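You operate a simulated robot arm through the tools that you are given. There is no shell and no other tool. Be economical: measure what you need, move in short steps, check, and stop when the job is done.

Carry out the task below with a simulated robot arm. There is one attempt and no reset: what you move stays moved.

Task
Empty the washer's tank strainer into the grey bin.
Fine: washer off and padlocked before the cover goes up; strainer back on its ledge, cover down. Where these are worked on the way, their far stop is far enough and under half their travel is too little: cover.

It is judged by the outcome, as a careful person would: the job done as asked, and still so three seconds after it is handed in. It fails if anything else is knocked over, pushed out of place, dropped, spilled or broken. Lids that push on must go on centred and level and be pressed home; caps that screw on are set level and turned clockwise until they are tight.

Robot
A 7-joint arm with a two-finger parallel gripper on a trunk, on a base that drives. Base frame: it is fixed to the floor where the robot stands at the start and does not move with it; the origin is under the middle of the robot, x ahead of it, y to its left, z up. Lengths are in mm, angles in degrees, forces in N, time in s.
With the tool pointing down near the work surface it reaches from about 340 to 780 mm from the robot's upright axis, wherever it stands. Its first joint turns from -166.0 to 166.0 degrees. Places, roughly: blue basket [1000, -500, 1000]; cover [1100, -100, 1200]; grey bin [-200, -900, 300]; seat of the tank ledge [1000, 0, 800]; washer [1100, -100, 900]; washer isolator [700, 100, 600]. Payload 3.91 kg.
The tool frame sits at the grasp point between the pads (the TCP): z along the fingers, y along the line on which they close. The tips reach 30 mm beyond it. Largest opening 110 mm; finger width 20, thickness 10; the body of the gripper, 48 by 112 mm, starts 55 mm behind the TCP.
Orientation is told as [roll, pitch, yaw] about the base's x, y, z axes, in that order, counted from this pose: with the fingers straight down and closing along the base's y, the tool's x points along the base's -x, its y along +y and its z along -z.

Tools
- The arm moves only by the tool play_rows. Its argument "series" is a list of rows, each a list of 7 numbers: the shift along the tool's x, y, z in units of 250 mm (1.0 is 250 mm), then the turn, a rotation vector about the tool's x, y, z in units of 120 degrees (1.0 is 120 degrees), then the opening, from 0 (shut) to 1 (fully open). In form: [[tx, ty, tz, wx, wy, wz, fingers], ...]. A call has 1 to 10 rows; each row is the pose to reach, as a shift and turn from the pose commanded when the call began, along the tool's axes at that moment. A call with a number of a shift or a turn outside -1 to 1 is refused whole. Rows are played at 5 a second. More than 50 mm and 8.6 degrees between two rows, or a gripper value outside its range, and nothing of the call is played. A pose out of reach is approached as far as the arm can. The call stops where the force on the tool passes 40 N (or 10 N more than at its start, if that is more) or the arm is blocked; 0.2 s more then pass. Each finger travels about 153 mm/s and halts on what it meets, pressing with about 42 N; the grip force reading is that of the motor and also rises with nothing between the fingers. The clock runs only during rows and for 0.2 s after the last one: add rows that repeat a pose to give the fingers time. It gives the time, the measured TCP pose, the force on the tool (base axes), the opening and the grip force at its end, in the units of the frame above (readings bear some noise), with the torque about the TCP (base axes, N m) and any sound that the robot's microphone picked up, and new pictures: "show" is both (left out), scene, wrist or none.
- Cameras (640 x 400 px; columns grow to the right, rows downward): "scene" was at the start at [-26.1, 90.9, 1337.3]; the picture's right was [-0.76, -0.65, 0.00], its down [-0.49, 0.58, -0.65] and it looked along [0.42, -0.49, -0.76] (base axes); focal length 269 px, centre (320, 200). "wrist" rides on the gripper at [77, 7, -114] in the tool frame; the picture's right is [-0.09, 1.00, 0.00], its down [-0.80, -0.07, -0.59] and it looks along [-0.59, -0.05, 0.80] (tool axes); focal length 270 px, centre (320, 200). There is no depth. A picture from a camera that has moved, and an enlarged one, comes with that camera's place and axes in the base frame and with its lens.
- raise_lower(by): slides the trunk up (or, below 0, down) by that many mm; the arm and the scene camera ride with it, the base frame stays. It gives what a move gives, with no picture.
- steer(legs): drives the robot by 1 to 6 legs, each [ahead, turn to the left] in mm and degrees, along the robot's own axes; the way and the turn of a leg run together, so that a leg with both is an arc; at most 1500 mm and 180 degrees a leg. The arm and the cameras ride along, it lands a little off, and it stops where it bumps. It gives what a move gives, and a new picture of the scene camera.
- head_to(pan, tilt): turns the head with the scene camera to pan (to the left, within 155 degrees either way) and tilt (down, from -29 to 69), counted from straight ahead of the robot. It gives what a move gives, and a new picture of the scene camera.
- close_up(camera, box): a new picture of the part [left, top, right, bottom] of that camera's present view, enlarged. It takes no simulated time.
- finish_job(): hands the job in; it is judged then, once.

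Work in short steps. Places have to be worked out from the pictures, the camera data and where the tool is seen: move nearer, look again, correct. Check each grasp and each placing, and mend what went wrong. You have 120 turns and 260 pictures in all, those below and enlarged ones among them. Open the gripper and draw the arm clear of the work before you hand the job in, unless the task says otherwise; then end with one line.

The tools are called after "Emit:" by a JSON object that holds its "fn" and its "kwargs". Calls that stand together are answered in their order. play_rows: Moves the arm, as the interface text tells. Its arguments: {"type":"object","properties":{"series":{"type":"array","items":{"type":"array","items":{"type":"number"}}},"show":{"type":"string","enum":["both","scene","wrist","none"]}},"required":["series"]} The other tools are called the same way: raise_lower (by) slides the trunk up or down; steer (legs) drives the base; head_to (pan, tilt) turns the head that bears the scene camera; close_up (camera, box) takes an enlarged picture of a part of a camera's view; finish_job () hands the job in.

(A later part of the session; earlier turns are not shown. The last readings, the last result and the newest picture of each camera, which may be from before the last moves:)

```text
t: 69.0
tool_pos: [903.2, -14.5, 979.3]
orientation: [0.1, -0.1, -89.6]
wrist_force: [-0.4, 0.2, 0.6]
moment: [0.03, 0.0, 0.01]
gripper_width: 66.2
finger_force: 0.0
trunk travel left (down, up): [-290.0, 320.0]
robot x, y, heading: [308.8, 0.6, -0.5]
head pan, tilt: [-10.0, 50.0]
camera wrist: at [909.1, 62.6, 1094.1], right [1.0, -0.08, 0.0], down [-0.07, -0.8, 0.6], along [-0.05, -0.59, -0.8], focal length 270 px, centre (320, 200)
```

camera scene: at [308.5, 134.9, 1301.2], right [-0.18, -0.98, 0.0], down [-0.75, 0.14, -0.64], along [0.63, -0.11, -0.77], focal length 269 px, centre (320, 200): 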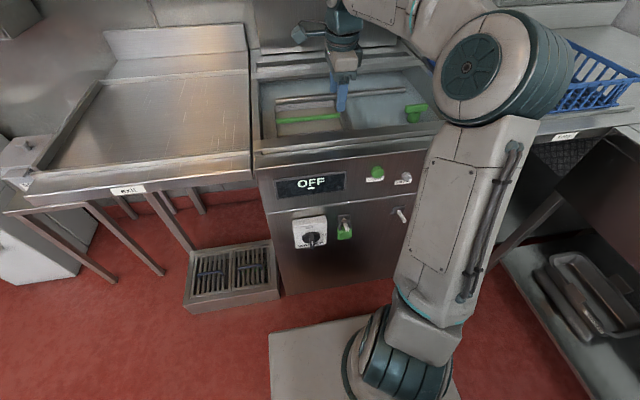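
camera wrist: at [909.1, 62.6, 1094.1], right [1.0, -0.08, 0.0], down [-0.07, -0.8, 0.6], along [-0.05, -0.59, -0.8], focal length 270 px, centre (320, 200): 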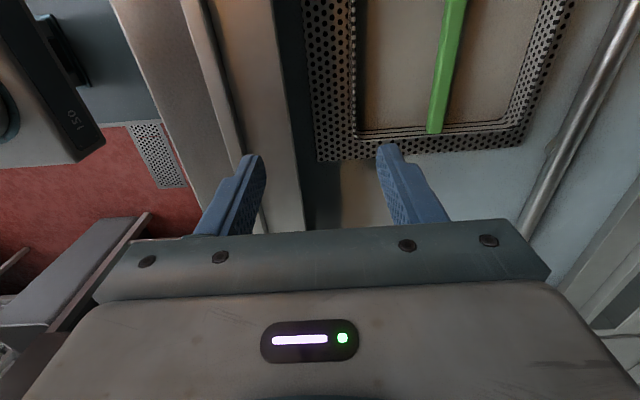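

Handle spans y≈-44..140, x≈1000. Move over its middle.

Emit:
{"fn": "play_rows", "kwargs": {"series": [[0.1, 0.1, 0, 0, 0, 0, 0.6], [0.2, 0.2, 0, 0, 0, 0, 0.6], [0.25, 0.33, 0, 0, 0, 0, 0.6]], "show": "both"}}

Emit:
{"fn": "close_up", "kwargs": {"camera": "scene", "box": [240, 40, 440, 165]}}

```text
t: 69.8
tool_pos: [986.1, 49.7, 979.0]
orientation: [0.1, -0.2, -89.7]
wrist_force: [0.1, 0.0, -0.4]
moment: [-0.01, -0.04, 0.0]
gripper_width: 65.9
finger_force: 0.1
trunk travel left (down, up): [-290.0, 320.0]
robot x, y, heading: [306.4, -2.9, -0.3]
head pan, tilt: [-10.0, 50.0]
camera scene: at [308.5, 135.2, 1301.2], right [-0.18, -0.98, 0.0], down [-0.75, 0.14, -0.64], along [0.63, -0.11, -0.77], focal length 269 px, centre (320, 200)
camera wrist: at [991.5, 126.8, 1092.9], right [1.0, -0.08, 0.0], down [-0.07, -0.8, 0.6], along [-0.05, -0.59, -0.8], focal length 270 px, centre (320, 200)
```

scene: 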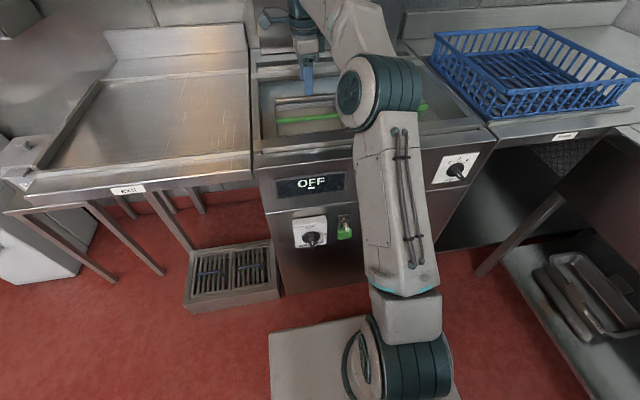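
wrist: 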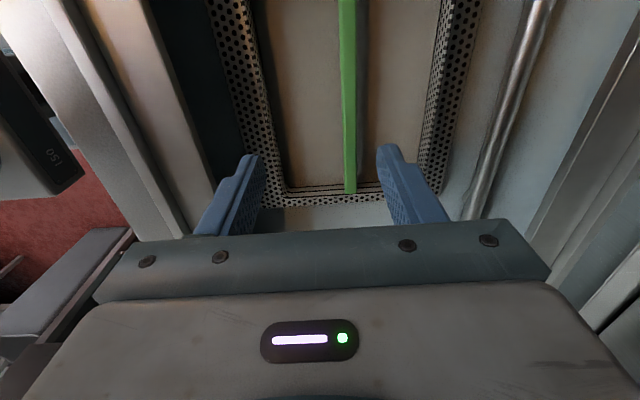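

```text
3.20 times, centred on (340, 102) of scene
camera zoom: at [308.5, 135.2, 1301.2], right [-0.18, -0.98, 0.0], down [-0.75, 0.14, -0.64], along [0.63, -0.11, -0.77], focal length 861 px, centre (256, 512)
```

zoom: 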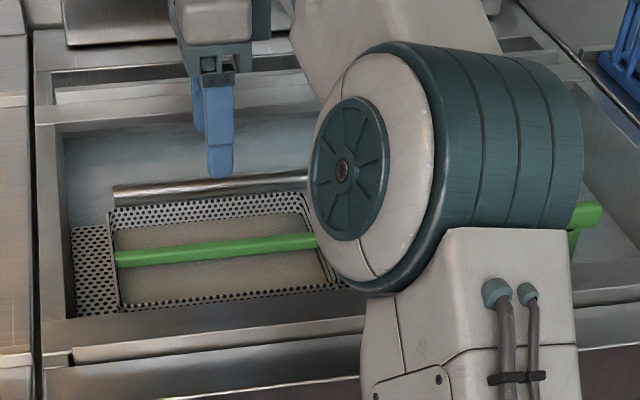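

Handle at about x=1011, z=848. Shift +25 mm and descend to just above.

Emit:
{"fn": "play_rows", "kwargs": {"series": [[0, 0.1, 0.1, 0, 0, 0, 0.45], [0, 0.1, 0.25, 0, 0, 0, 0.4], [0, 0.1, 0.4, 0, 0, 0, 0.4]], "show": "both"}}

```text
t: 70.6
tool_pos: [1011.3, 47.7, 880.2]
orientation: [0.1, -0.1, -89.7]
wrist_force: [-0.3, 0.5, 0.5]
moment: [0.01, -0.02, 0.01]
gripper_width: 44.0
finger_force: 0.1
trunk travel left (down, up): [-290.0, 320.0]
robot x, y, heading: [306.9, -0.0, -0.3]
head pan, tilt: [-10.0, 50.0]
camera scene: at [308.3, 135.0, 1301.2], right [-0.18, -0.98, 0.0], down [-0.75, 0.14, -0.64], along [0.63, -0.11, -0.77], focal length 269 px, centre (320, 200)
camera wrist: at [1015.8, 125.6, 993.8], right [1.0, -0.08, 0.0], down [-0.07, -0.8, 0.6], along [-0.05, -0.59, -0.8], focal length 270 px, centre (320, 200)
```

scene: 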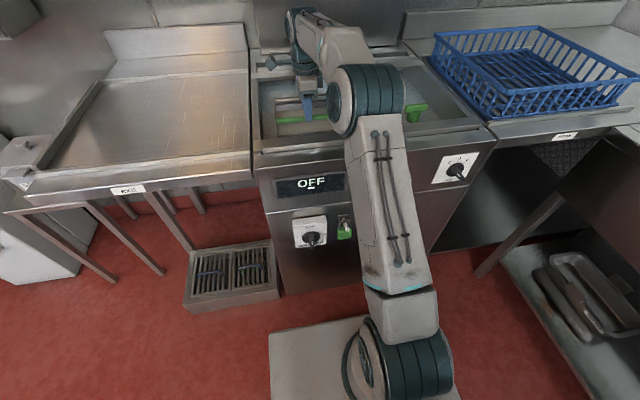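
wrist: 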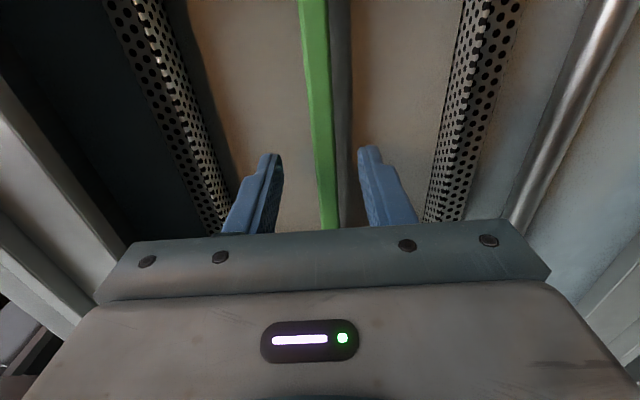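

Emit:
{"fn": "play_rows", "kwargs": {"series": [[0, 0, 0.05, 0, 0, 0, 0.4], [0, 0, 0.1, 0, 0, 0, 0.4], [0, 0, 0.1, 0, 0, 0, 0.4]], "show": "wrist"}}

Emit:
{"fn": "close_up", "kwargs": {"camera": "scene", "box": [260, 70, 380, 145]}}

```text
t: 71.4
tool_pos: [1011.3, 47.6, 853.8]
orientation: [0.1, -0.1, -89.7]
wrist_force: [-0.2, -0.3, 0.0]
moment: [0.02, 0.02, 0.0]
gripper_width: 44.0
finger_force: 0.0
trunk travel left (down, up): [-290.0, 320.0]
robot x, y, heading: [306.1, -3.9, -0.4]
head pan, tilt: [-10.0, 50.0]
camera wrist: at [1016.3, 125.3, 968.3], right [1.0, -0.08, 0.0], down [-0.07, -0.8, 0.6], along [-0.05, -0.59, -0.8], focal length 270 px, centre (320, 200)
```

wrist: 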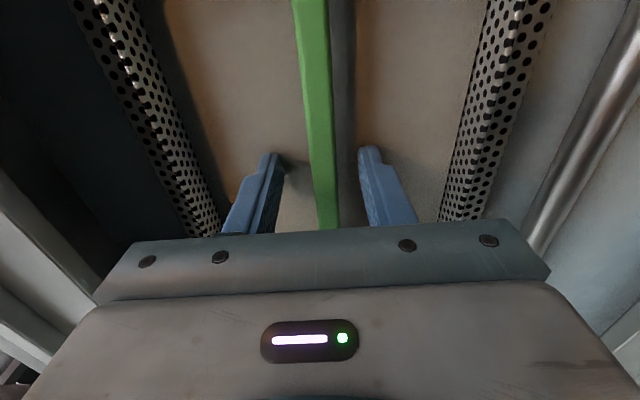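

```text
5.33 times, centred on (320, 108) of scene
camera zoom: at [308.6, 135.0, 1301.2], right [-0.18, -0.98, 0.0], down [-0.75, 0.14, -0.64], along [0.63, -0.11, -0.77], focal length 1435 px, centre (320, 693)
```

zoom: 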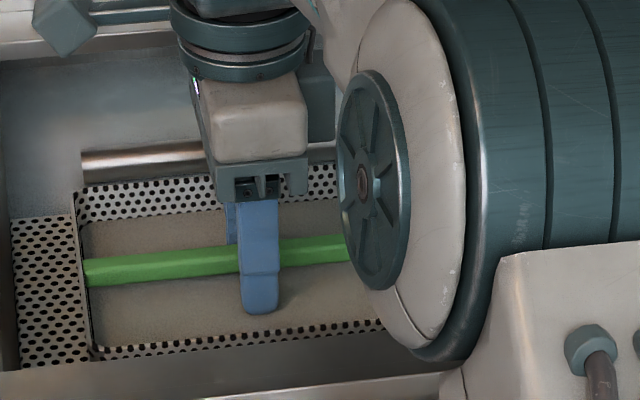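

Fingers flank the handle. Close.

Emit:
{"fn": "play_rows", "kwargs": {"series": [[0, 0, 0, 0, 0, 0, 0.2], [0, 0, 0, 0, 0, 0, 0.05], [0, 0, 0, 0, 0, 0, 0], [0, 0, 0, 0, 0, 0, 0]], "show": "wrist"}}

```text
t: 72.4
tool_pos: [1011.8, 47.9, 854.3]
orientation: [0.1, -0.1, -89.7]
wrist_force: [0.6, 0.0, -0.7]
moment: [0.03, 0.05, -0.12]
gripper_width: 13.3
finger_force: 42.2
trunk travel left (down, up): [-290.0, 320.0]
robot x, y, heading: [307.2, -2.7, -0.2]
head pan, tilt: [-10.0, 50.0]
camera wrist: at [1016.2, 125.3, 968.6], right [1.0, -0.08, 0.0], down [-0.07, -0.8, 0.6], along [-0.05, -0.59, -0.8], focal length 270 px, centre (320, 200)
```

wrist: 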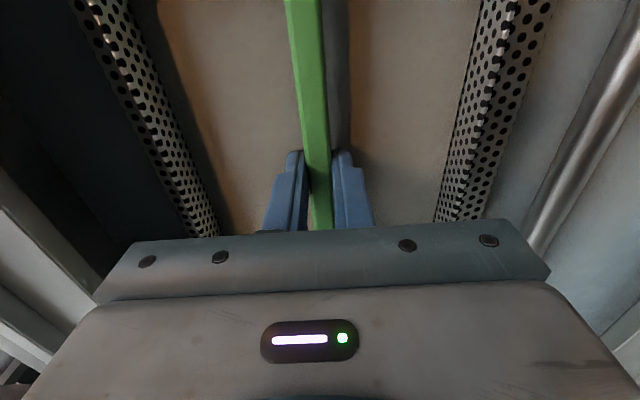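

Gripped (13 mm). Lift slowly and check.

Emit:
{"fn": "play_rows", "kwargs": {"series": [[0, 0, -0.04, 0, 0, 0, 0], [0, 0, -0.08, 0, 0, 0, 0], [0, 0, -0.14, 0, 0, 0, 0], [0, 0, -0.2, 0, 0, 0, 0]], "show": "both"}}

Emit:
{"fn": "close_up", "kwargs": {"camera": "scene", "box": [240, 50, 400, 150]}}

```text
t: 73.4
tool_pos: [1009.7, 49.3, 904.9]
orientation: [0.1, -0.1, -89.7]
wrist_force: [0.1, -0.2, -2.9]
moment: [0.01, -0.01, 0.0]
gripper_width: 13.2
finger_force: 41.4
trunk travel left (down, up): [-290.0, 320.0]
robot x, y, heading: [308.6, 2.9, -0.2]
head pan, tilt: [-10.0, 50.0]
camera scene: at [308.8, 135.0, 1301.2], right [-0.18, -0.98, 0.0], down [-0.75, 0.14, -0.64], along [0.63, -0.11, -0.77], focal length 269 px, centre (320, 200)
camera wrist: at [1016.4, 126.2, 1018.6], right [1.0, -0.08, 0.0], down [-0.07, -0.8, 0.6], along [-0.05, -0.59, -0.8], focal length 270 px, centre (320, 200)
```

scene: 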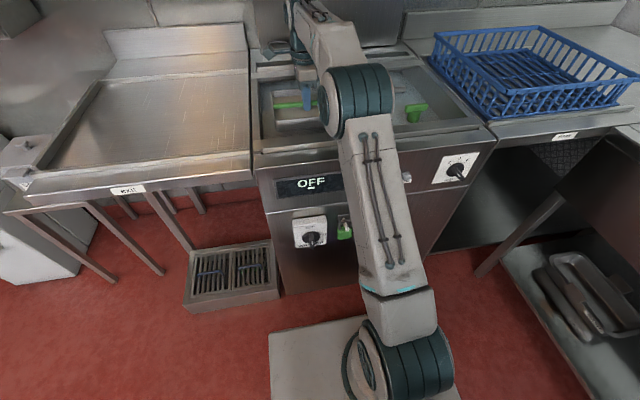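
wrist: 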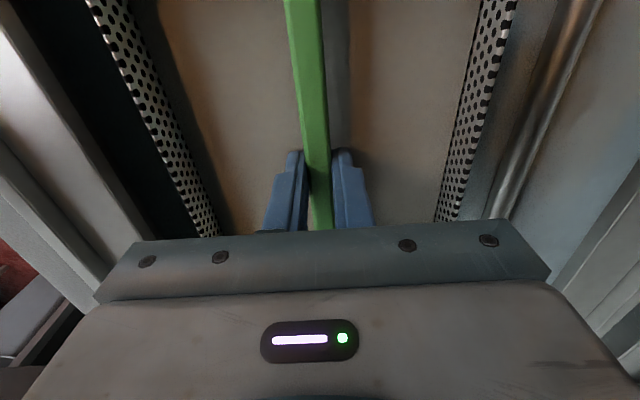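

```text
4.00 times, centred on (320, 100) of scene
camera zoom: at [308.8, 135.0, 1301.2], right [-0.18, -0.98, 0.0], down [-0.75, 0.14, -0.64], along [0.63, -0.11, -0.77], focal length 1076 px, centre (320, 600)
```

zoom: 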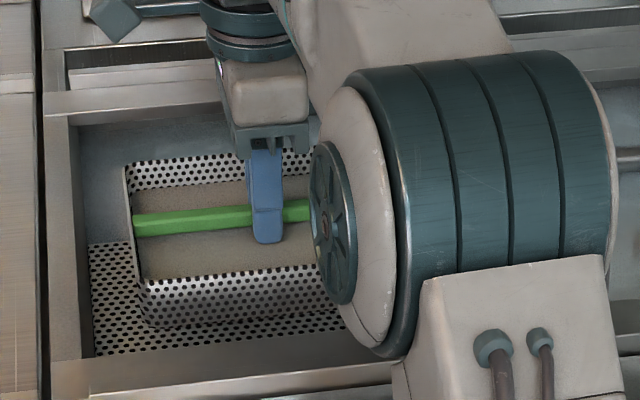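

The basket lifts out of the perforated ledge. Continue up.

Emit:
{"fn": "play_rows", "kwargs": {"series": [[0, 0, -0.1, 0, 0, 0, 0], [0, 0, -0.2, 0, 0, 0, 0], [0, 0, -0.3, 0, 0, 0, 0], [0, 0, -0.4, 0, 0, 0, 0], [0, 0, -0.5, 0, 0, 0, 0]], "show": "scene"}}

Emit:
{"fn": "close_up", "kwargs": {"camera": "scene", "box": [220, 0, 420, 125]}}

```text
t: 74.6
tool_pos: [995.7, 43.0, 1019.8]
orientation: [-0.1, -0.2, -89.6]
wrist_force: [1.2, -1.7, -4.3]
moment: [0.04, 0.06, -0.01]
gripper_width: 13.2
finger_force: 41.8
out of reach, approached as far as the arm can: row 4, 5
trunk travel left (down, up): [-290.0, 320.0]
robot x, y, heading: [305.4, -1.8, -0.3]
head pan, tilt: [-10.0, 50.0]
camera scene: at [310.4, 134.6, 1301.2], right [-0.18, -0.98, 0.0], down [-0.76, 0.14, -0.64], along [0.63, -0.11, -0.77], focal length 269 px, centre (320, 200)
```

scene: 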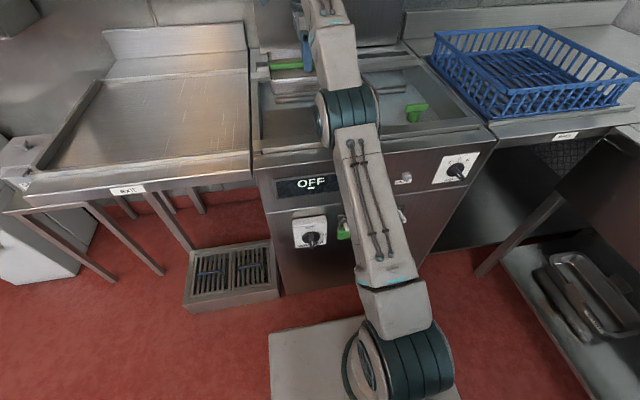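

```text
3.20 times, centred on (320, 62) of scene
camera zoom: at [310.4, 134.6, 1301.2], right [-0.18, -0.98, 0.0], down [-0.76, 0.14, -0.64], along [0.63, -0.11, -0.77], focal length 861 px, centre (320, 640)
```

zoom: 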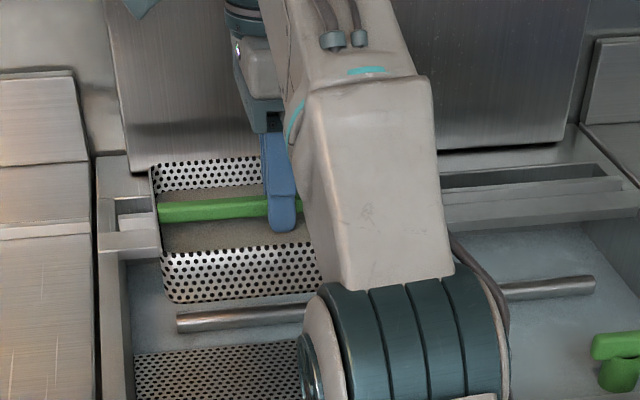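

Basket is clear of the rim. Back the robot straight out, then look around for room.

Emit:
{"fn": "steer", "kwargs": {"legs": [[-200, 0], [-200, 0]]}}

Emit:
{"fn": "head_to", "kwargs": {"pan": -150, "tilt": 40}}

Emit:
{"fn": "head_to", "kwargs": {"pan": -75, "tilt": 40}}

```text
t: 77.4
tool_pos: [591.0, 45.3, 1021.4]
orientation: [0.2, -0.1, -89.7]
wrist_force: [-0.6, 0.0, -3.6]
moment: [0.01, -0.01, 0.04]
gripper_width: 13.4
finger_force: 42.4
trunk travel left (down, up): [-290.0, 320.0]
robot x, y, heading: [-93.3, -0.2, -0.3]
head pan, tilt: [-10.0, 50.0]
camera scene: at [-93.1, 136.4, 1301.2], right [-0.18, -0.98, 0.0], down [-0.75, 0.14, -0.64], along [0.63, -0.11, -0.77], focal length 269 px, centre (320, 200)
```

scene: 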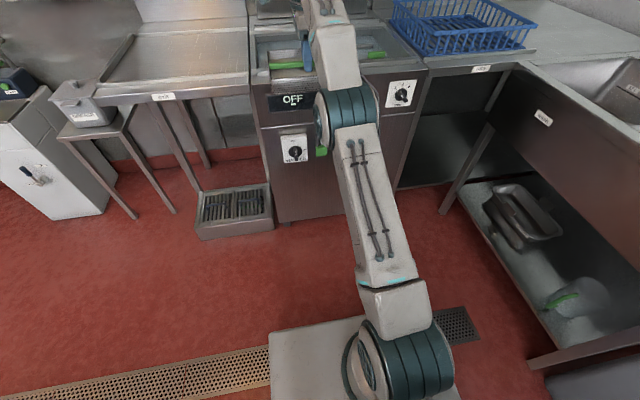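

```text
t: 79.6
tool_pos: [591.9, 44.7, 1021.8]
orientation: [0.1, -0.1, -89.7]
wrist_force: [0.8, 0.7, -3.1]
moment: [0.03, 0.02, 0.01]
gripper_width: 13.2
finger_force: 41.8
trunk travel left (down, up): [-290.0, 320.0]
robot x, y, heading: [-96.7, -0.1, -0.2]
head pan, tilt: [-150.0, 40.0]
camera scene: at [-242.7, 107.8, 1315.4], right [-0.5, 0.87, 0.0], down [0.56, 0.32, -0.77], along [-0.67, -0.38, -0.64], focal length 269 px, centre (320, 200)
```

scene: 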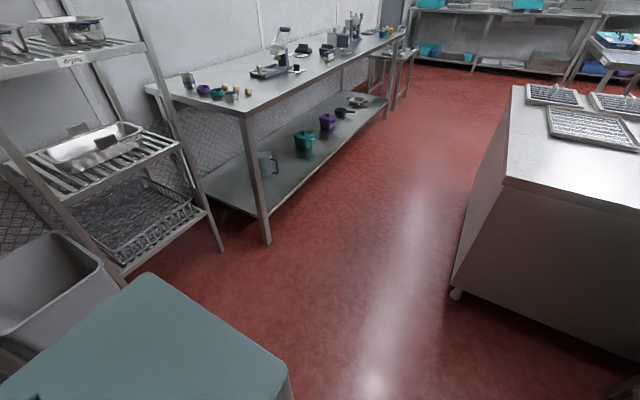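

```text
t: 81.1
tool_pos: [591.1, 45.4, 1022.6]
orientation: [0.2, -0.1, -89.8]
wrist_force: [-0.1, -0.8, -2.4]
moment: [-0.01, 0.01, -0.02]
gripper_width: 13.1
finger_force: 41.9
trunk travel left (down, up): [-290.0, 320.0]
robot x, y, heading: [-93.3, 0.1, -0.4]
head pan, tilt: [-75.0, 40.0]
camera scene: at [-147.3, 67.8, 1315.4], right [-0.97, -0.25, 0.0], down [-0.16, 0.62, -0.77], along [0.19, -0.74, -0.64], focal length 269 px, centre (320, 200)
```

scene: 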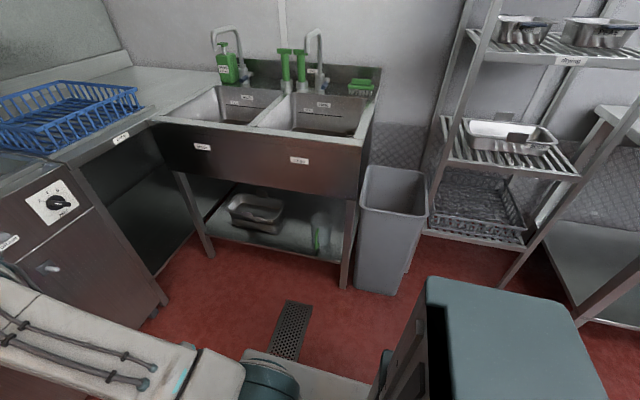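

Bin opening is about x -360..-107, y -1060..-740, z≈610. I retract the arm level, then drive back to line up with the bin.

Emit:
{"fn": "play_rows", "kwargs": {"series": [[0, -0.12, 0, 0, 0, 0, 0], [0, -0.24, 0, 0, 0, 0, 0], [0, -0.36, 0, 0, 0, 0, 0], [0, -0.48, 0, 0, 0, 0, 0], [0, -0.6, 0, 0, 0, 0, 0], [0, -0.7, 0, 0, 0, 0, 0]], "show": "wrist"}}

Emit:
{"fn": "steer", "kwargs": {"legs": [[-140, 0], [0, -45], [0, -45]]}}

Emit:
{"fn": "head_to", "kwargs": {"pan": 5, "tilt": 40}}

```text
t: 82.5
tool_pos: [417.0, 44.0, 1022.1]
orientation: [0.2, -0.1, -89.7]
wrist_force: [0.2, 0.8, -2.8]
moment: [0.01, 0.02, -0.02]
gripper_width: 12.9
finger_force: 42.0
trunk travel left (down, up): [-290.0, 320.0]
robot x, y, heading: [-93.9, -2.0, -0.3]
head pan, tilt: [-75.0, 40.0]
camera wrist: at [421.3, 121.2, 1136.0], right [1.0, -0.08, 0.0], down [-0.07, -0.8, 0.6], along [-0.05, -0.59, -0.8], focal length 270 px, centre (320, 200)
```

wrist: 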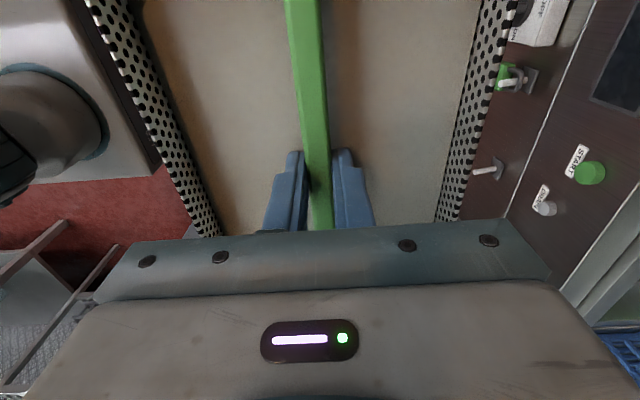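

```text
t: 87.9
tool_pos: [-193.3, -509.8, 1020.1]
orientation: [0.2, -0.1, 179.9]
wrist_force: [-0.7, -0.6, -3.4]
moment: [0.01, 0.0, -0.01]
gripper_width: 13.4
finger_force: 41.5
trunk travel left (down, up): [-290.0, 320.0]
robot x, y, heading: [-236.3, 0.5, -90.5]
head pan, tilt: [-75.0, 40.0]
camera scene: at [-164.8, 53.8, 1315.4], right [-0.25, 0.97, 0.0], down [0.62, 0.16, -0.77], along [-0.74, -0.19, -0.64], focal length 269 px, centre (320, 200)
```

scene: 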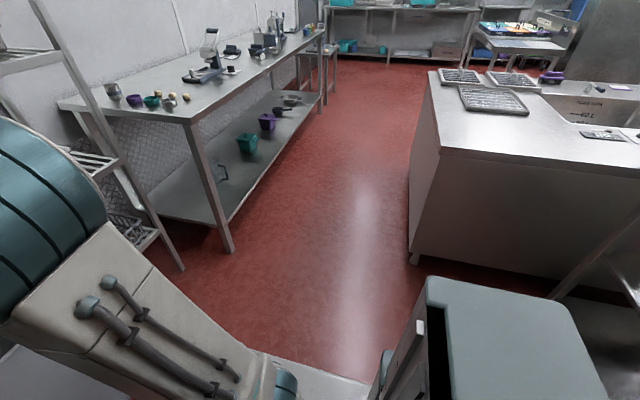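

```text
t: 89.5
tool_pos: [-192.6, -510.4, 1021.7]
orientation: [0.2, -0.1, 179.8]
wrist_force: [0.3, -0.1, -3.2]
moment: [0.03, -0.02, -0.03]
gripper_width: 13.0
finger_force: 41.8
trunk travel left (down, up): [-290.0, 320.0]
robot x, y, heading: [-233.7, 1.1, -90.6]
head pan, tilt: [5.0, 40.0]
camera scene: at [-75.8, -9.8, 1315.3], right [-1.0, -0.08, 0.0], down [-0.05, 0.64, -0.77], along [0.06, -0.76, -0.64], focal length 269 px, centre (320, 200)
```

scene: 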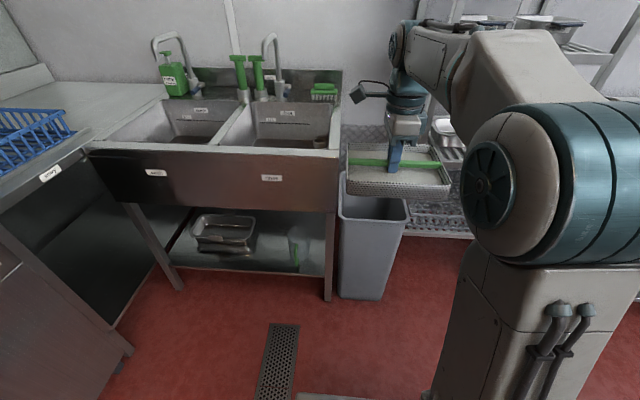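

Good alignment. Lower the trunk 170, then raise the arm and shift to the bin's centreline.

Emit:
{"fn": "raise_lower", "kwargs": {"by": -170}}

Emit:
{"fn": "play_rows", "kwargs": {"series": [[-0.04, 0, -0.12, 0, 0, 0, 0], [-0.08, 0, -0.24, 0, 0, 0, 0], [-0.12, 0, -0.36, 0, 0, 0, 0], [-0.165, 0, -0.44, 0, 0, 0, 0]], "show": "none"}}

Emit:
{"fn": "steer", "kwargs": {"legs": [[240, 0]]}}

```text
t: 91.4
tool_pos: [-193.0, -510.3, 851.4]
orientation: [0.3, -0.1, 179.9]
wrist_force: [0.0, -0.2, -3.8]
moment: [-0.02, 0.0, -0.01]
gripper_width: 13.2
finger_force: 41.9
trunk travel left (down, up): [-120.0, 490.0]
robot x, y, heading: [-234.8, 0.2, -90.3]
head pan, tilt: [5.0, 40.0]
```

```text
t: 92.4
tool_pos: [-233.6, -508.8, 961.3]
orientation: [0.2, -0.1, 179.9]
wrist_force: [0.0, 0.0, -3.2]
moment: [-0.01, -0.01, 0.03]
gripper_width: 13.1
finger_force: 41.5
trunk travel left (down, up): [-120.0, 490.0]
robot x, y, heading: [-235.3, 2.8, -90.7]
head pan, tilt: [5.0, 40.0]
```

```text
t: 94.2
tool_pos: [-236.0, -749.8, 961.6]
orientation: [0.2, -0.1, 179.9]
wrist_force: [0.9, 0.1, -3.7]
moment: [0.0, -0.02, -0.04]
gripper_width: 12.9
finger_force: 41.6
trunk travel left (down, up): [-120.0, 490.0]
robot x, y, heading: [-234.6, -240.5, -90.8]
head pan, tilt: [5.0, 40.0]
camera scene: at [-78.2, -250.4, 1145.3], right [-1.0, -0.08, 0.0], down [-0.05, 0.64, -0.77], along [0.06, -0.76, -0.64], focal length 269 px, centre (320, 200)
```

scene: 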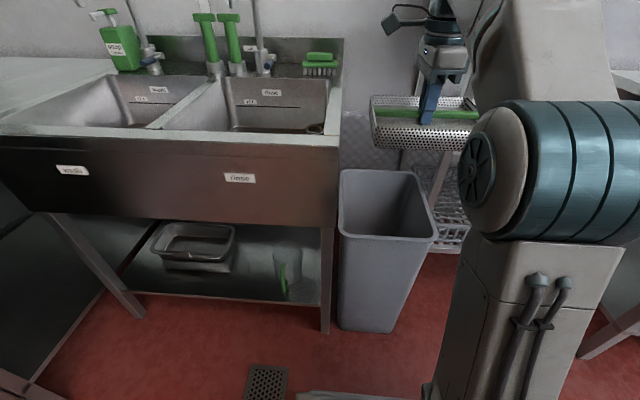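

Bin centre ≈ (-222, -905). Move the basket forward over it.

Emit:
{"fn": "play_rows", "kwargs": {"series": [[0.02, 0.11, 0, 0, 0, 0, 0], [0.04, 0.22, 0, 0, 0, 0, 0], [0.04, 0.34, 0, 0, 0, 0, 0], [0.04, 0.46, 0, 0, 0, 0, 0], [0.04, 0.56, 0, 0, 0, 0, 0]], "show": "both"}}

```text
t: 95.3
tool_pos: [-224.4, -835.8, 955.4]
orientation: [0.4, -0.1, 179.7]
wrist_force: [0.0, -0.3, -2.9]
moment: [0.02, -0.01, 0.02]
gripper_width: 12.7
finger_force: 42.3
out of reach, approached as far as the arm can: row 3, 4, 5
trunk travel left (down, up): [-120.0, 490.0]
robot x, y, heading: [-235.3, -243.4, -90.6]
head pan, tilt: [5.0, 40.0]
camera scene: at [-78.2, -250.5, 1145.3], right [-1.0, -0.08, 0.0], down [-0.05, 0.64, -0.77], along [0.06, -0.76, -0.64], focal length 269 px, centre (320, 200)
camera wrist: at [-148.0, -842.1, 1069.2], right [-0.09, -1.0, 0.01], down [-0.8, 0.07, 0.6], along [-0.59, 0.05, -0.8], focal length 270 px, centre (320, 200)
```

scene: 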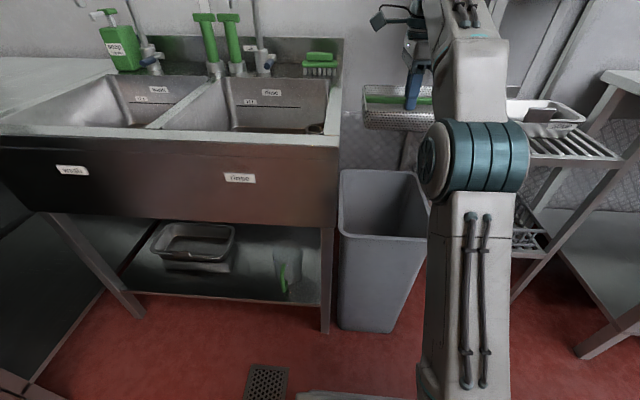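
wrist: 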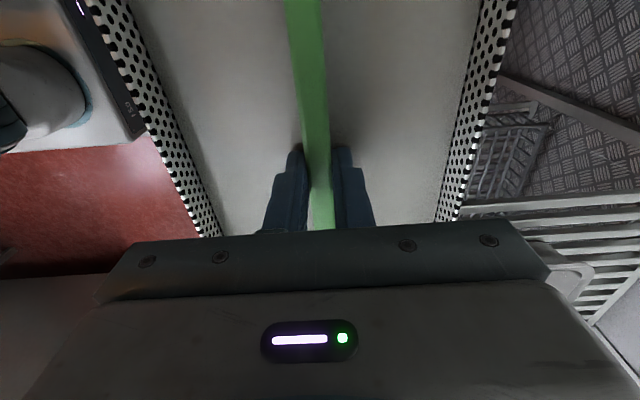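

Emit:
{"fn": "steer", "kwargs": {"legs": [[60, 0]]}}

Emit:
{"fn": "play_rows", "kwargs": {"series": [[0, 0, 0, -0.05, 0, 0, 0], [0, 0, 0, -0.11, 0, 0, 0], [0, 0, 0, -0.17, 0, 0, 0], [0, 0, 0, -0.23, 0, 0, 0], [0, 0, 0, -0.29, 0, 0, 0], [0, 0, 0, -0.35, 0, 0, 0]], "show": "both"}}

```text
t: 96.3
tool_pos: [-224.7, -896.3, 955.6]
orientation: [0.3, -0.2, 179.8]
wrist_force: [0.1, -0.5, -3.1]
moment: [-0.02, -0.01, 0.0]
gripper_width: 13.0
finger_force: 41.7
trunk travel left (down, up): [-120.0, 490.0]
robot x, y, heading: [-236.5, -300.6, -90.7]
head pan, tilt: [5.0, 40.0]
camera scene: at [-78.8, -310.8, 1145.3], right [-1.0, -0.08, 0.0], down [-0.05, 0.64, -0.77], along [0.06, -0.76, -0.64], focal length 269 px, centre (320, 200)
```

scene: 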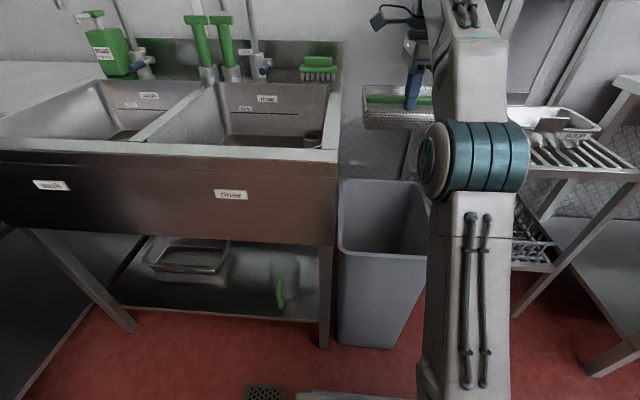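

```text
t: 97.7
tool_pos: [-223.9, -896.6, 955.2]
orientation: [42.4, -0.2, 179.9]
wrist_force: [-0.9, -0.5, -1.5]
moment: [0.05, 0.02, 0.01]
gripper_width: 13.2
finger_force: 41.9
trunk travel left (down, up): [-120.0, 490.0]
robot x, y, heading: [-235.1, -300.2, -90.3]
head pan, tilt: [5.0, 40.0]
camera scene: at [-78.8, -311.0, 1145.4], right [-1.0, -0.08, 0.0], down [-0.05, 0.64, -0.77], along [0.06, -0.76, -0.64], focal length 269 px, centre (320, 200)
camera wrist: at [-148.4, -823.9, 1043.6], right [-0.09, -0.74, 0.67], down [-0.8, 0.45, 0.39], along [-0.59, -0.5, -0.63], focal length 270 px, centre (320, 200)
```

scene: 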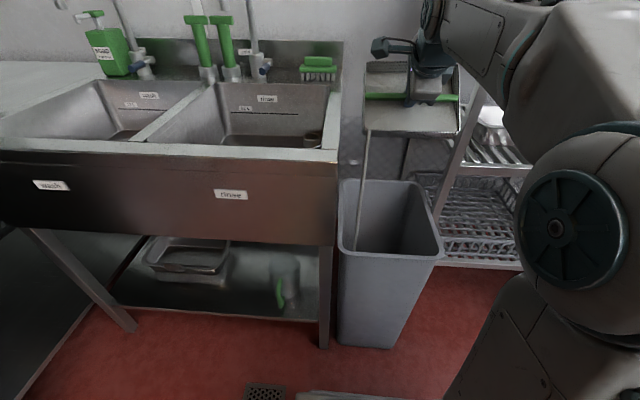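
wrist: 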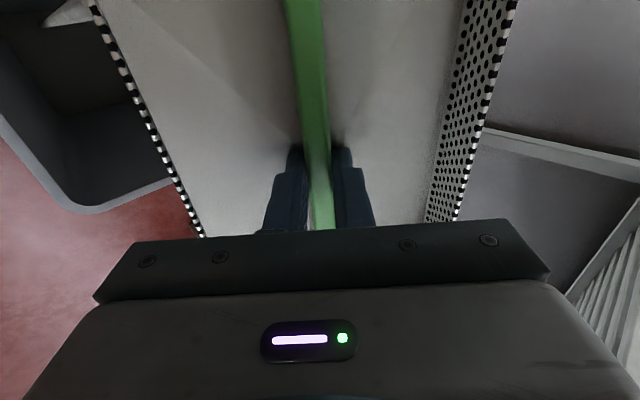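

It's pouring into the bin. Continue tilting, shifting slightly toward the bin's centre.

Emit:
{"fn": "play_rows", "kwargs": {"series": [[-0.02, 0, 0, -0.03, 0, 0, 0], [-0.05, 0, 0, -0.08, 0, 0, 0], [-0.05, 0, 0, -0.14, 0, 0, 0], [-0.05, 0, 0, -0.2, 0, 0, 0], [-0.05, 0, 0, -0.26, 0, 0, 0], [-0.05, 0, 0, -0.32, 0, 0, 0], [-0.05, 0, 0, -0.38, 0, 0, 0], [-0.05, 0, 0, -0.38, 0, 0, 0]], "show": "both"}}

```text
t: 99.5
tool_pos: [-237.7, -896.7, 955.2]
orientation: [87.9, -0.2, 179.9]
wrist_force: [0.3, -0.3, -2.1]
moment: [0.06, 0.03, -0.01]
gripper_width: 13.2
finger_force: 42.6
trunk travel left (down, up): [-120.0, 490.0]
robot x, y, heading: [-235.5, -301.4, -90.6]
head pan, tilt: [5.0, 40.0]
camera scene: at [-78.8, -310.7, 1145.4], right [-1.0, -0.08, 0.0], down [-0.05, 0.64, -0.77], along [0.06, -0.76, -0.64], focal length 269 px, centre (320, 200)
camera wrist: at [-161.1, -782.0, 965.5], right [-0.09, -0.04, 1.0], down [-0.8, 0.6, -0.05], along [-0.59, -0.8, -0.08], focal length 270 px, centre (320, 200)
```

scene: 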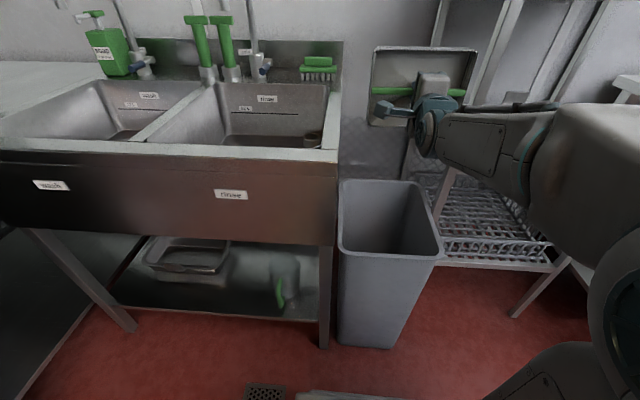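
wrist: 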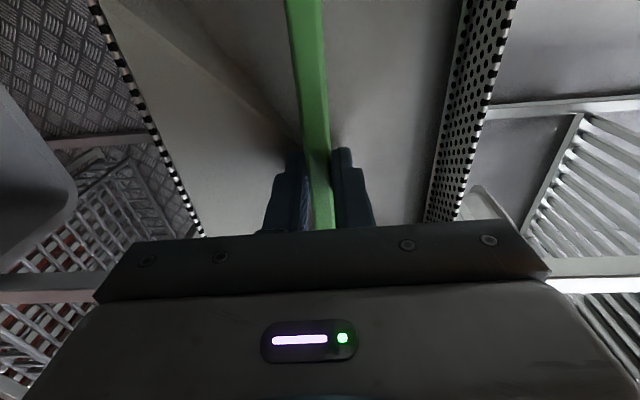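

Emit:
{"fn": "play_rows", "kwargs": {"series": [[0, 0, 0, -0.06, 0, 0, 0], [0, 0, 0, -0.12, 0, 0, 0], [0, 0, 0, -0.18, 0, 0, 0], [0, 0, 0, -0.24, 0, 0, 0], [0, 0, 0, -0.3, 0, 0, 0], [0, 0, 0, -0.3, 0, 0, 0], [0, 0, 0, -0.3, 0, 0, 0]], "show": "both"}}

Emit:
{"fn": "close_up", "kwargs": {"camera": "scene", "box": [330, 20, 530, 145]}}

```text
t: 101.1
tool_pos: [-237.3, -895.5, 954.8]
orientation: [123.8, -0.1, 180.0]
wrist_force: [0.6, 0.4, -0.1]
moment: [0.05, -0.02, -0.03]
gripper_width: 12.9
finger_force: 42.0
trunk travel left (down, up): [-120.0, 490.0]
robot x, y, heading: [-232.4, -303.0, -90.5]
head pan, tilt: [5.0, 40.0]
camera scene: at [-78.8, -310.7, 1145.3], right [-1.0, -0.08, 0.0], down [-0.05, 0.64, -0.77], along [0.06, -0.76, -0.64], focal length 269 px, centre (320, 200)
camera wrist: at [-161.2, -797.0, 896.4], right [-0.09, 0.56, 0.83], down [-0.8, 0.45, -0.39], along [-0.59, -0.7, 0.41], focal length 270 px, centre (320, 200)
```

scene: 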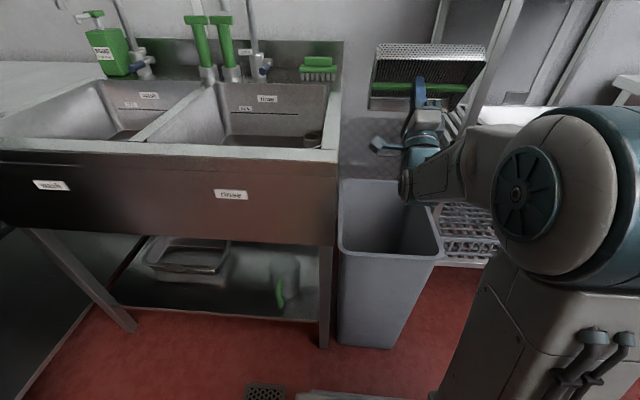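
wrist: 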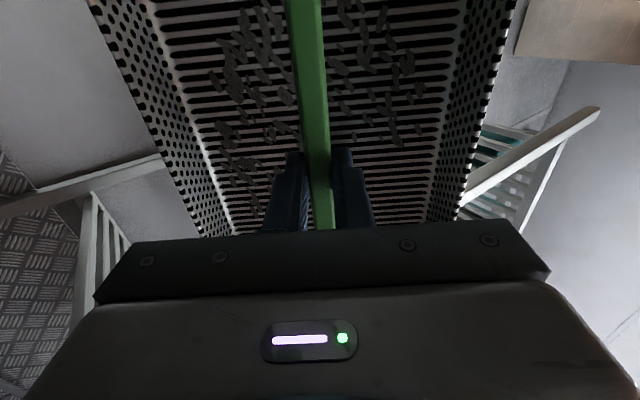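

```text
3.20 times, centred on (430, 82) of scene
camera zoom: at [-78.8, -310.7, 1145.3], right [-1.0, -0.08, 0.0], down [-0.05, 0.64, -0.77], along [0.06, -0.76, -0.64], focal length 861 px, centre (-32, 576)
```

zoom: 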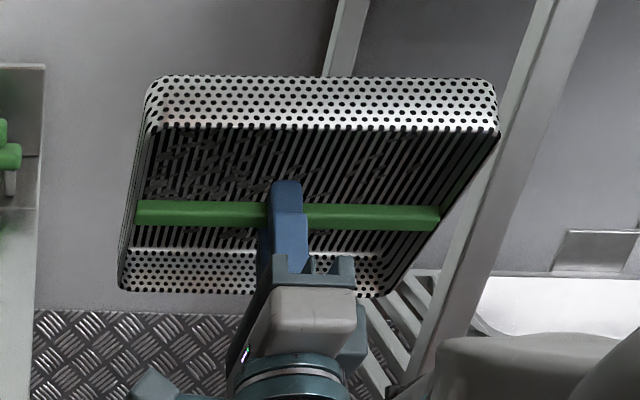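

Nearly empty, with some bits clinging to the slots. Tilt further and shake over the bin.

Emit:
{"fn": "play_rows", "kwargs": {"series": [[0, 0, 0, -0.06, 0, 0, 0], [0, 0, 0, -0.12, 0, 0, 0], [0, 0, 0, -0.18, 0, 0, 0], [0, 0, 0, -0.24, 0, 0, 0], [0, 0, 0, -0.24, 0, 0, 0]], "show": "wrist"}}

Emit:
{"fn": "play_rows", "kwargs": {"series": [[0, 0, 0.12, 0, 0, 0, 0], [0, 0, -0.06, 0, 0, 0, 0], [0, 0, 0.12, 0, 0, 0, 0], [0, 0, -0.06, 0, 0, 0, 0], [0, 0, 0.12, 0, 0, 0, 0], [0, 0, -0.06, 0, 0, 0, 0], [0, 0, 0.12, 0, 0, 0, 0], [0, 0, 0, 0, 0, 0, 0]], "show": "both"}}

```text
t: 102.3
tool_pos: [-237.8, -896.6, 955.2]
orientation: [152.8, -0.1, 179.9]
wrist_force: [-0.2, 0.0, -1.3]
moment: [0.02, 0.0, -0.01]
gripper_width: 13.0
finger_force: 42.0
trunk travel left (down, up): [-120.0, 490.0]
robot x, y, heading: [-235.2, -304.3, -90.3]
head pan, tilt: [5.0, 40.0]
camera wrist: at [-161.7, -837.4, 856.2], right [-0.09, 0.89, 0.46], down [-0.8, 0.21, -0.56], along [-0.59, -0.41, 0.69], focal length 270 px, centre (320, 200)
```

wrist: 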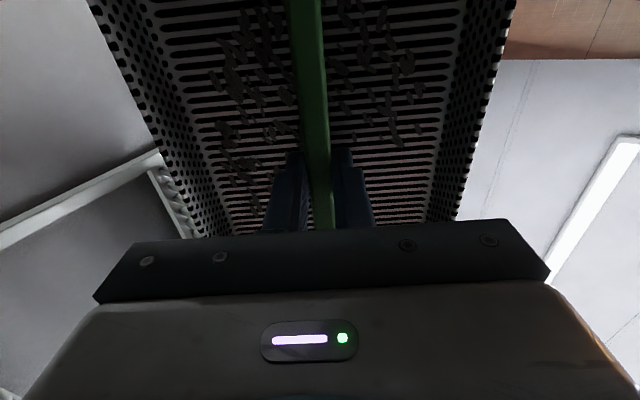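

```text
t: 104.1
tool_pos: [-236.9, -896.5, 955.3]
orientation: [152.7, -0.1, 179.9]
wrist_force: [-0.6, 1.0, -1.2]
moment: [0.02, -0.03, 0.02]
gripper_width: 13.0
finger_force: 41.7
trunk travel left (down, up): [-120.0, 490.0]
robot x, y, heading: [-238.3, -302.9, -90.7]
head pan, tilt: [5.0, 40.0]
camera scene: at [-78.8, -310.6, 1145.4], right [-1.0, -0.08, 0.0], down [-0.05, 0.64, -0.77], along [0.06, -0.76, -0.64], focal length 269 px, centre (320, 200)
camera wrist: at [-161.4, -837.5, 856.9], right [-0.09, 0.89, 0.46], down [-0.8, 0.21, -0.56], along [-0.59, -0.41, 0.69], focal length 270 px, centre (320, 200)
```

scene: 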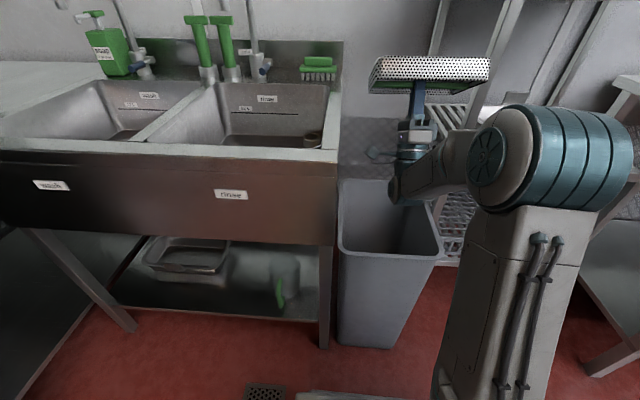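
wrist: 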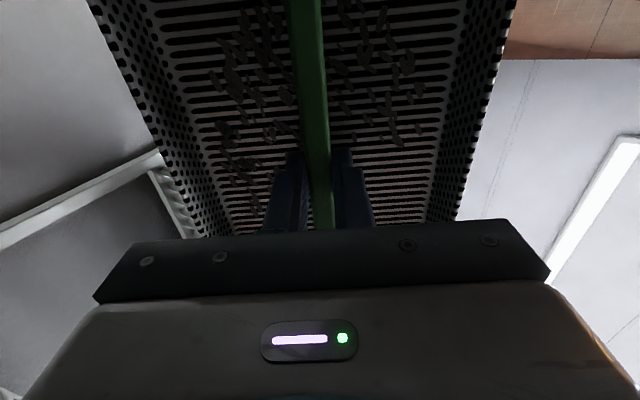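

Emit:
{"fn": "close_up", "kwargs": {"camera": "wrist", "box": [140, 0, 500, 225]}}

Emit:
{"fn": "close_up", "kwargs": {"camera": "scene", "box": [330, 150, 490, 250]}}

```text
1.78 times, centred on (320, 112) of wrist
camera zoom: at [-161.4, -837.5, 856.9], right [-0.09, 0.89, 0.46], down [-0.8, 0.21, -0.56], along [-0.59, -0.41, 0.69], focal length 480 px, centre (320, 356)
```

zoom: 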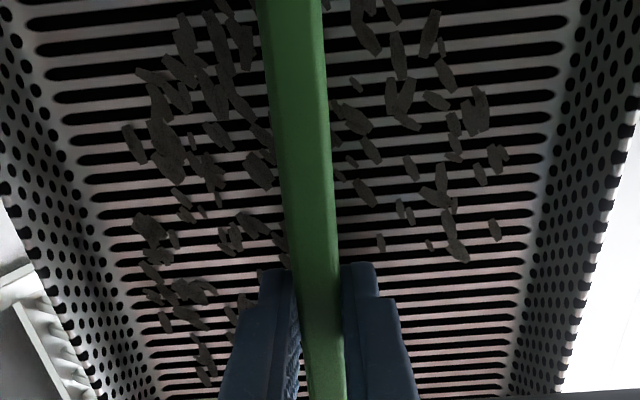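

```text
4.00 times, centred on (410, 200) of scene
camera zoom: at [-78.8, -310.6, 1145.4], right [-1.0, -0.08, 0.0], down [-0.05, 0.64, -0.77], along [0.06, -0.76, -0.64], focal length 1076 px, centre (-40, 200)
```

zoom: 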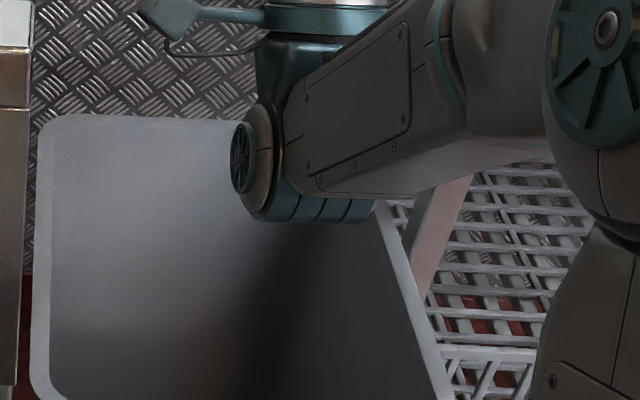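

The flakes cling. Try a more vigorous shake with a quick twist.

Emit:
{"fn": "play_rows", "kwargs": {"series": [[0, 0, 0.1, -0.06, 0, 0, 0], [0, 0, -0.09, 0.0, 0, 0, 0], [0, 0, 0.1, -0.06, 0, 0, 0], [0, 0.09, -0.05, 0.0, 0, 0, 0], [0, -0.09, 0.0, -0.06, 0, 0, 0], [0, 0.09, 0, 0.0, 0, 0, 0], [0.0, -0.09, 0, -0.06, 0, 0, 0], [0.09, 0, 0, 0, 0, 0, 0], [-0.09, 0, 0, 0, 0, 0, 0], [0, 0, 0, 0, 0, 0, 0]], "show": "none"}}

Emit:
{"fn": "close_up", "kwargs": {"camera": "wrist", "box": [140, 0, 500, 225]}}

```text
t: 106.3
tool_pos: [-236.5, -895.8, 953.9]
orientation: [152.8, -0.1, 180.0]
wrist_force: [-0.5, 0.4, -0.6]
moment: [0.01, -0.02, 0.02]
gripper_width: 13.1
finger_force: 42.1
trunk travel left (down, up): [-120.0, 490.0]
robot x, y, heading: [-234.2, -304.2, -90.3]
head pan, tilt: [5.0, 40.0]
```

```text
1.78 times, centred on (320, 112) of wrist
camera zoom: at [-160.5, -837.3, 855.7], right [-0.09, 0.89, 0.46], down [-0.8, 0.21, -0.56], along [-0.59, -0.42, 0.69], focal length 480 px, centre (320, 356)
```

zoom: 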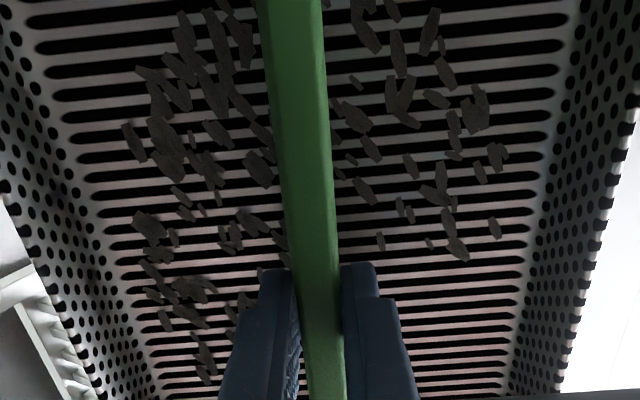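

Shaking doesn't free them; I'll knock the basket gently on the bin's front rim, held on its side so nothing falls outside. First return to ~92° tilt over the bin.

Emit:
{"fn": "play_rows", "kwargs": {"series": [[0, 0, 0, 0.07, 0, 0, 0], [0, 0, 0, 0.14, 0, 0, 0], [0, 0, 0, 0.21, 0, 0, 0], [0, 0, 0, 0.28, 0, 0, 0], [0, 0, 0, 0.35, 0, 0, 0], [0, 0, 0, 0.42, 0, 0, 0], [0, 0, 0, 0.5, 0, 0, 0]], "show": "none"}}

Emit:
{"fn": "steer", "kwargs": {"legs": [[-170, 0]]}}

Emit:
{"fn": "raise_lower", "kwargs": {"by": -120}}

Emit:
{"fn": "head_to", "kwargs": {"pan": 0, "tilt": 40}}

```text
refused: row 7 steps farther than a row can; nothing moved
```

```text
t: 107.8
tool_pos: [-234.1, -724.9, 953.5]
orientation: [152.7, -0.2, -180.1]
wrist_force: [-0.3, 0.1, -1.0]
moment: [0.04, -0.01, -0.02]
gripper_width: 13.0
finger_force: 41.6
trunk travel left (down, up): [-120.0, 490.0]
robot x, y, heading: [-233.6, -130.6, -90.6]
head pan, tilt: [5.0, 40.0]
camera scene: at [-77.3, -140.6, 1145.4], right [-1.0, -0.08, 0.0], down [-0.05, 0.64, -0.77], along [0.06, -0.76, -0.64], focal length 269 px, centre (320, 200)
```

scene: 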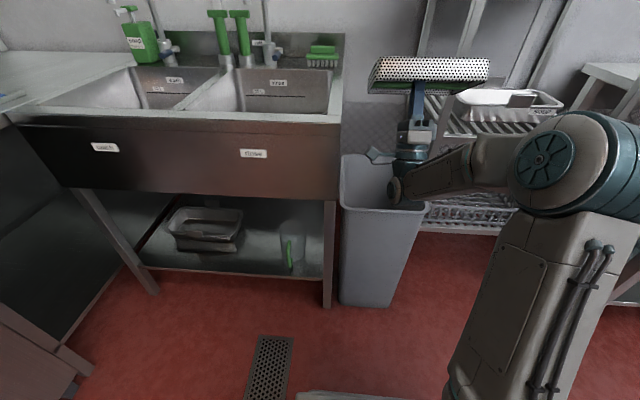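

```text
t: 109.3
tool_pos: [-233.8, -725.5, 835.2]
orientation: [152.7, -0.1, -180.1]
wrist_force: [-0.6, 1.0, -1.0]
moment: [0.03, 0.0, 0.02]
gripper_width: 13.2
finger_force: 42.3
trunk travel left (down, up): [0.0, 610.0]
robot x, y, heading: [-234.3, -128.0, -90.7]
head pan, tilt: [5.0, 40.0]
```

```text
t: 109.9
tool_pos: [-234.0, -727.2, 835.4]
orientation: [152.7, -0.2, -180.0]
wrist_force: [-0.2, 0.0, -2.0]
moment: [0.02, 0.02, 0.0]
gripper_width: 13.2
finger_force: 41.8
trunk travel left (down, up): [0.0, 610.0]
robot x, y, heading: [-236.7, -129.9, -90.7]
head pan, tilt: [0.0, 40.0]
camera scene: at [-84.7, -140.8, 1025.8], right [-1.0, 0.01, 0.0], down [0.01, 0.64, -0.77], along [-0.01, -0.77, -0.64], focal length 269 px, centre (320, 200)
```

scene: 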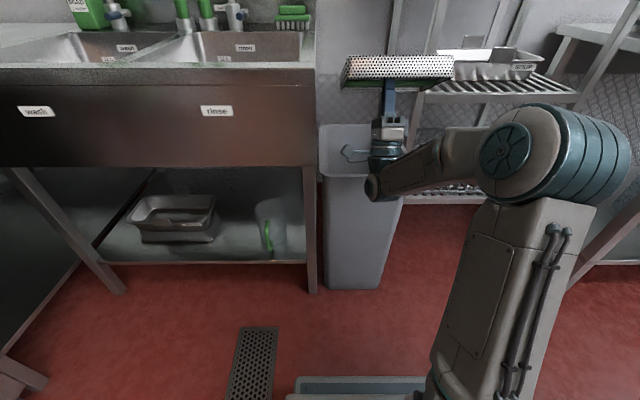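

The tilt call was refused (one step too large) but the drive went well; nothing fell. Now tilt back to ~93°.

Emit:
{"fn": "play_rows", "kwargs": {"series": [[0, 0, 0, 0.07, 0, 0, 0], [0, 0, 0, 0.14, 0, 0, 0], [0, 0, 0, 0.21, 0, 0, 0], [0, 0, 0, 0.28, 0, 0, 0], [0, 0, 0, 0.35, 0, 0, 0], [0, 0, 0, 0.42, 0, 0, 0], [0, 0, 0, 0.49, 0, 0, 0], [0, 0, 0, 0.515, 0, 0, 0]], "show": "both"}}

```text
t: 111.7
tool_pos: [-234.9, -726.7, 835.9]
orientation: [90.8, -0.1, 180.0]
wrist_force: [0.0, 0.5, -1.1]
moment: [0.01, 0.03, -0.02]
gripper_width: 13.0
finger_force: 42.5
trunk travel left (down, up): [0.0, 610.0]
robot x, y, heading: [-235.8, -129.1, -90.5]
head pan, tilt: [0.0, 40.0]
camera scene: at [-84.7, -140.8, 1025.8], right [-1.0, 0.01, 0.0], down [0.01, 0.64, -0.77], along [-0.01, -0.77, -0.64], focal length 269 px, centre (320, 200)
camera wrist: at [-158.5, -611.2, 839.9], right [-0.09, 0.01, 1.0], down [-0.8, 0.59, -0.08], along [-0.59, -0.8, -0.04], focal length 270 px, centre (320, 200)
```

scene: 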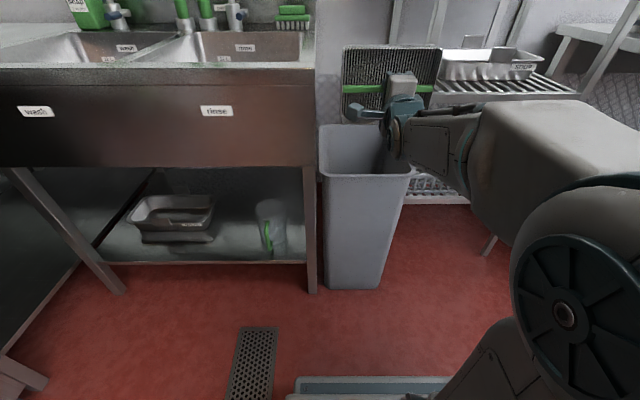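
wrist: 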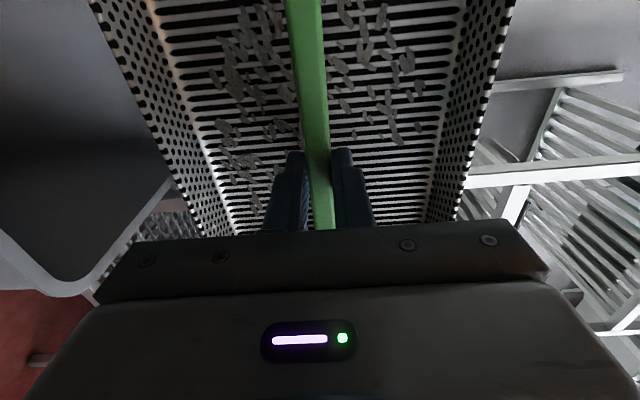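

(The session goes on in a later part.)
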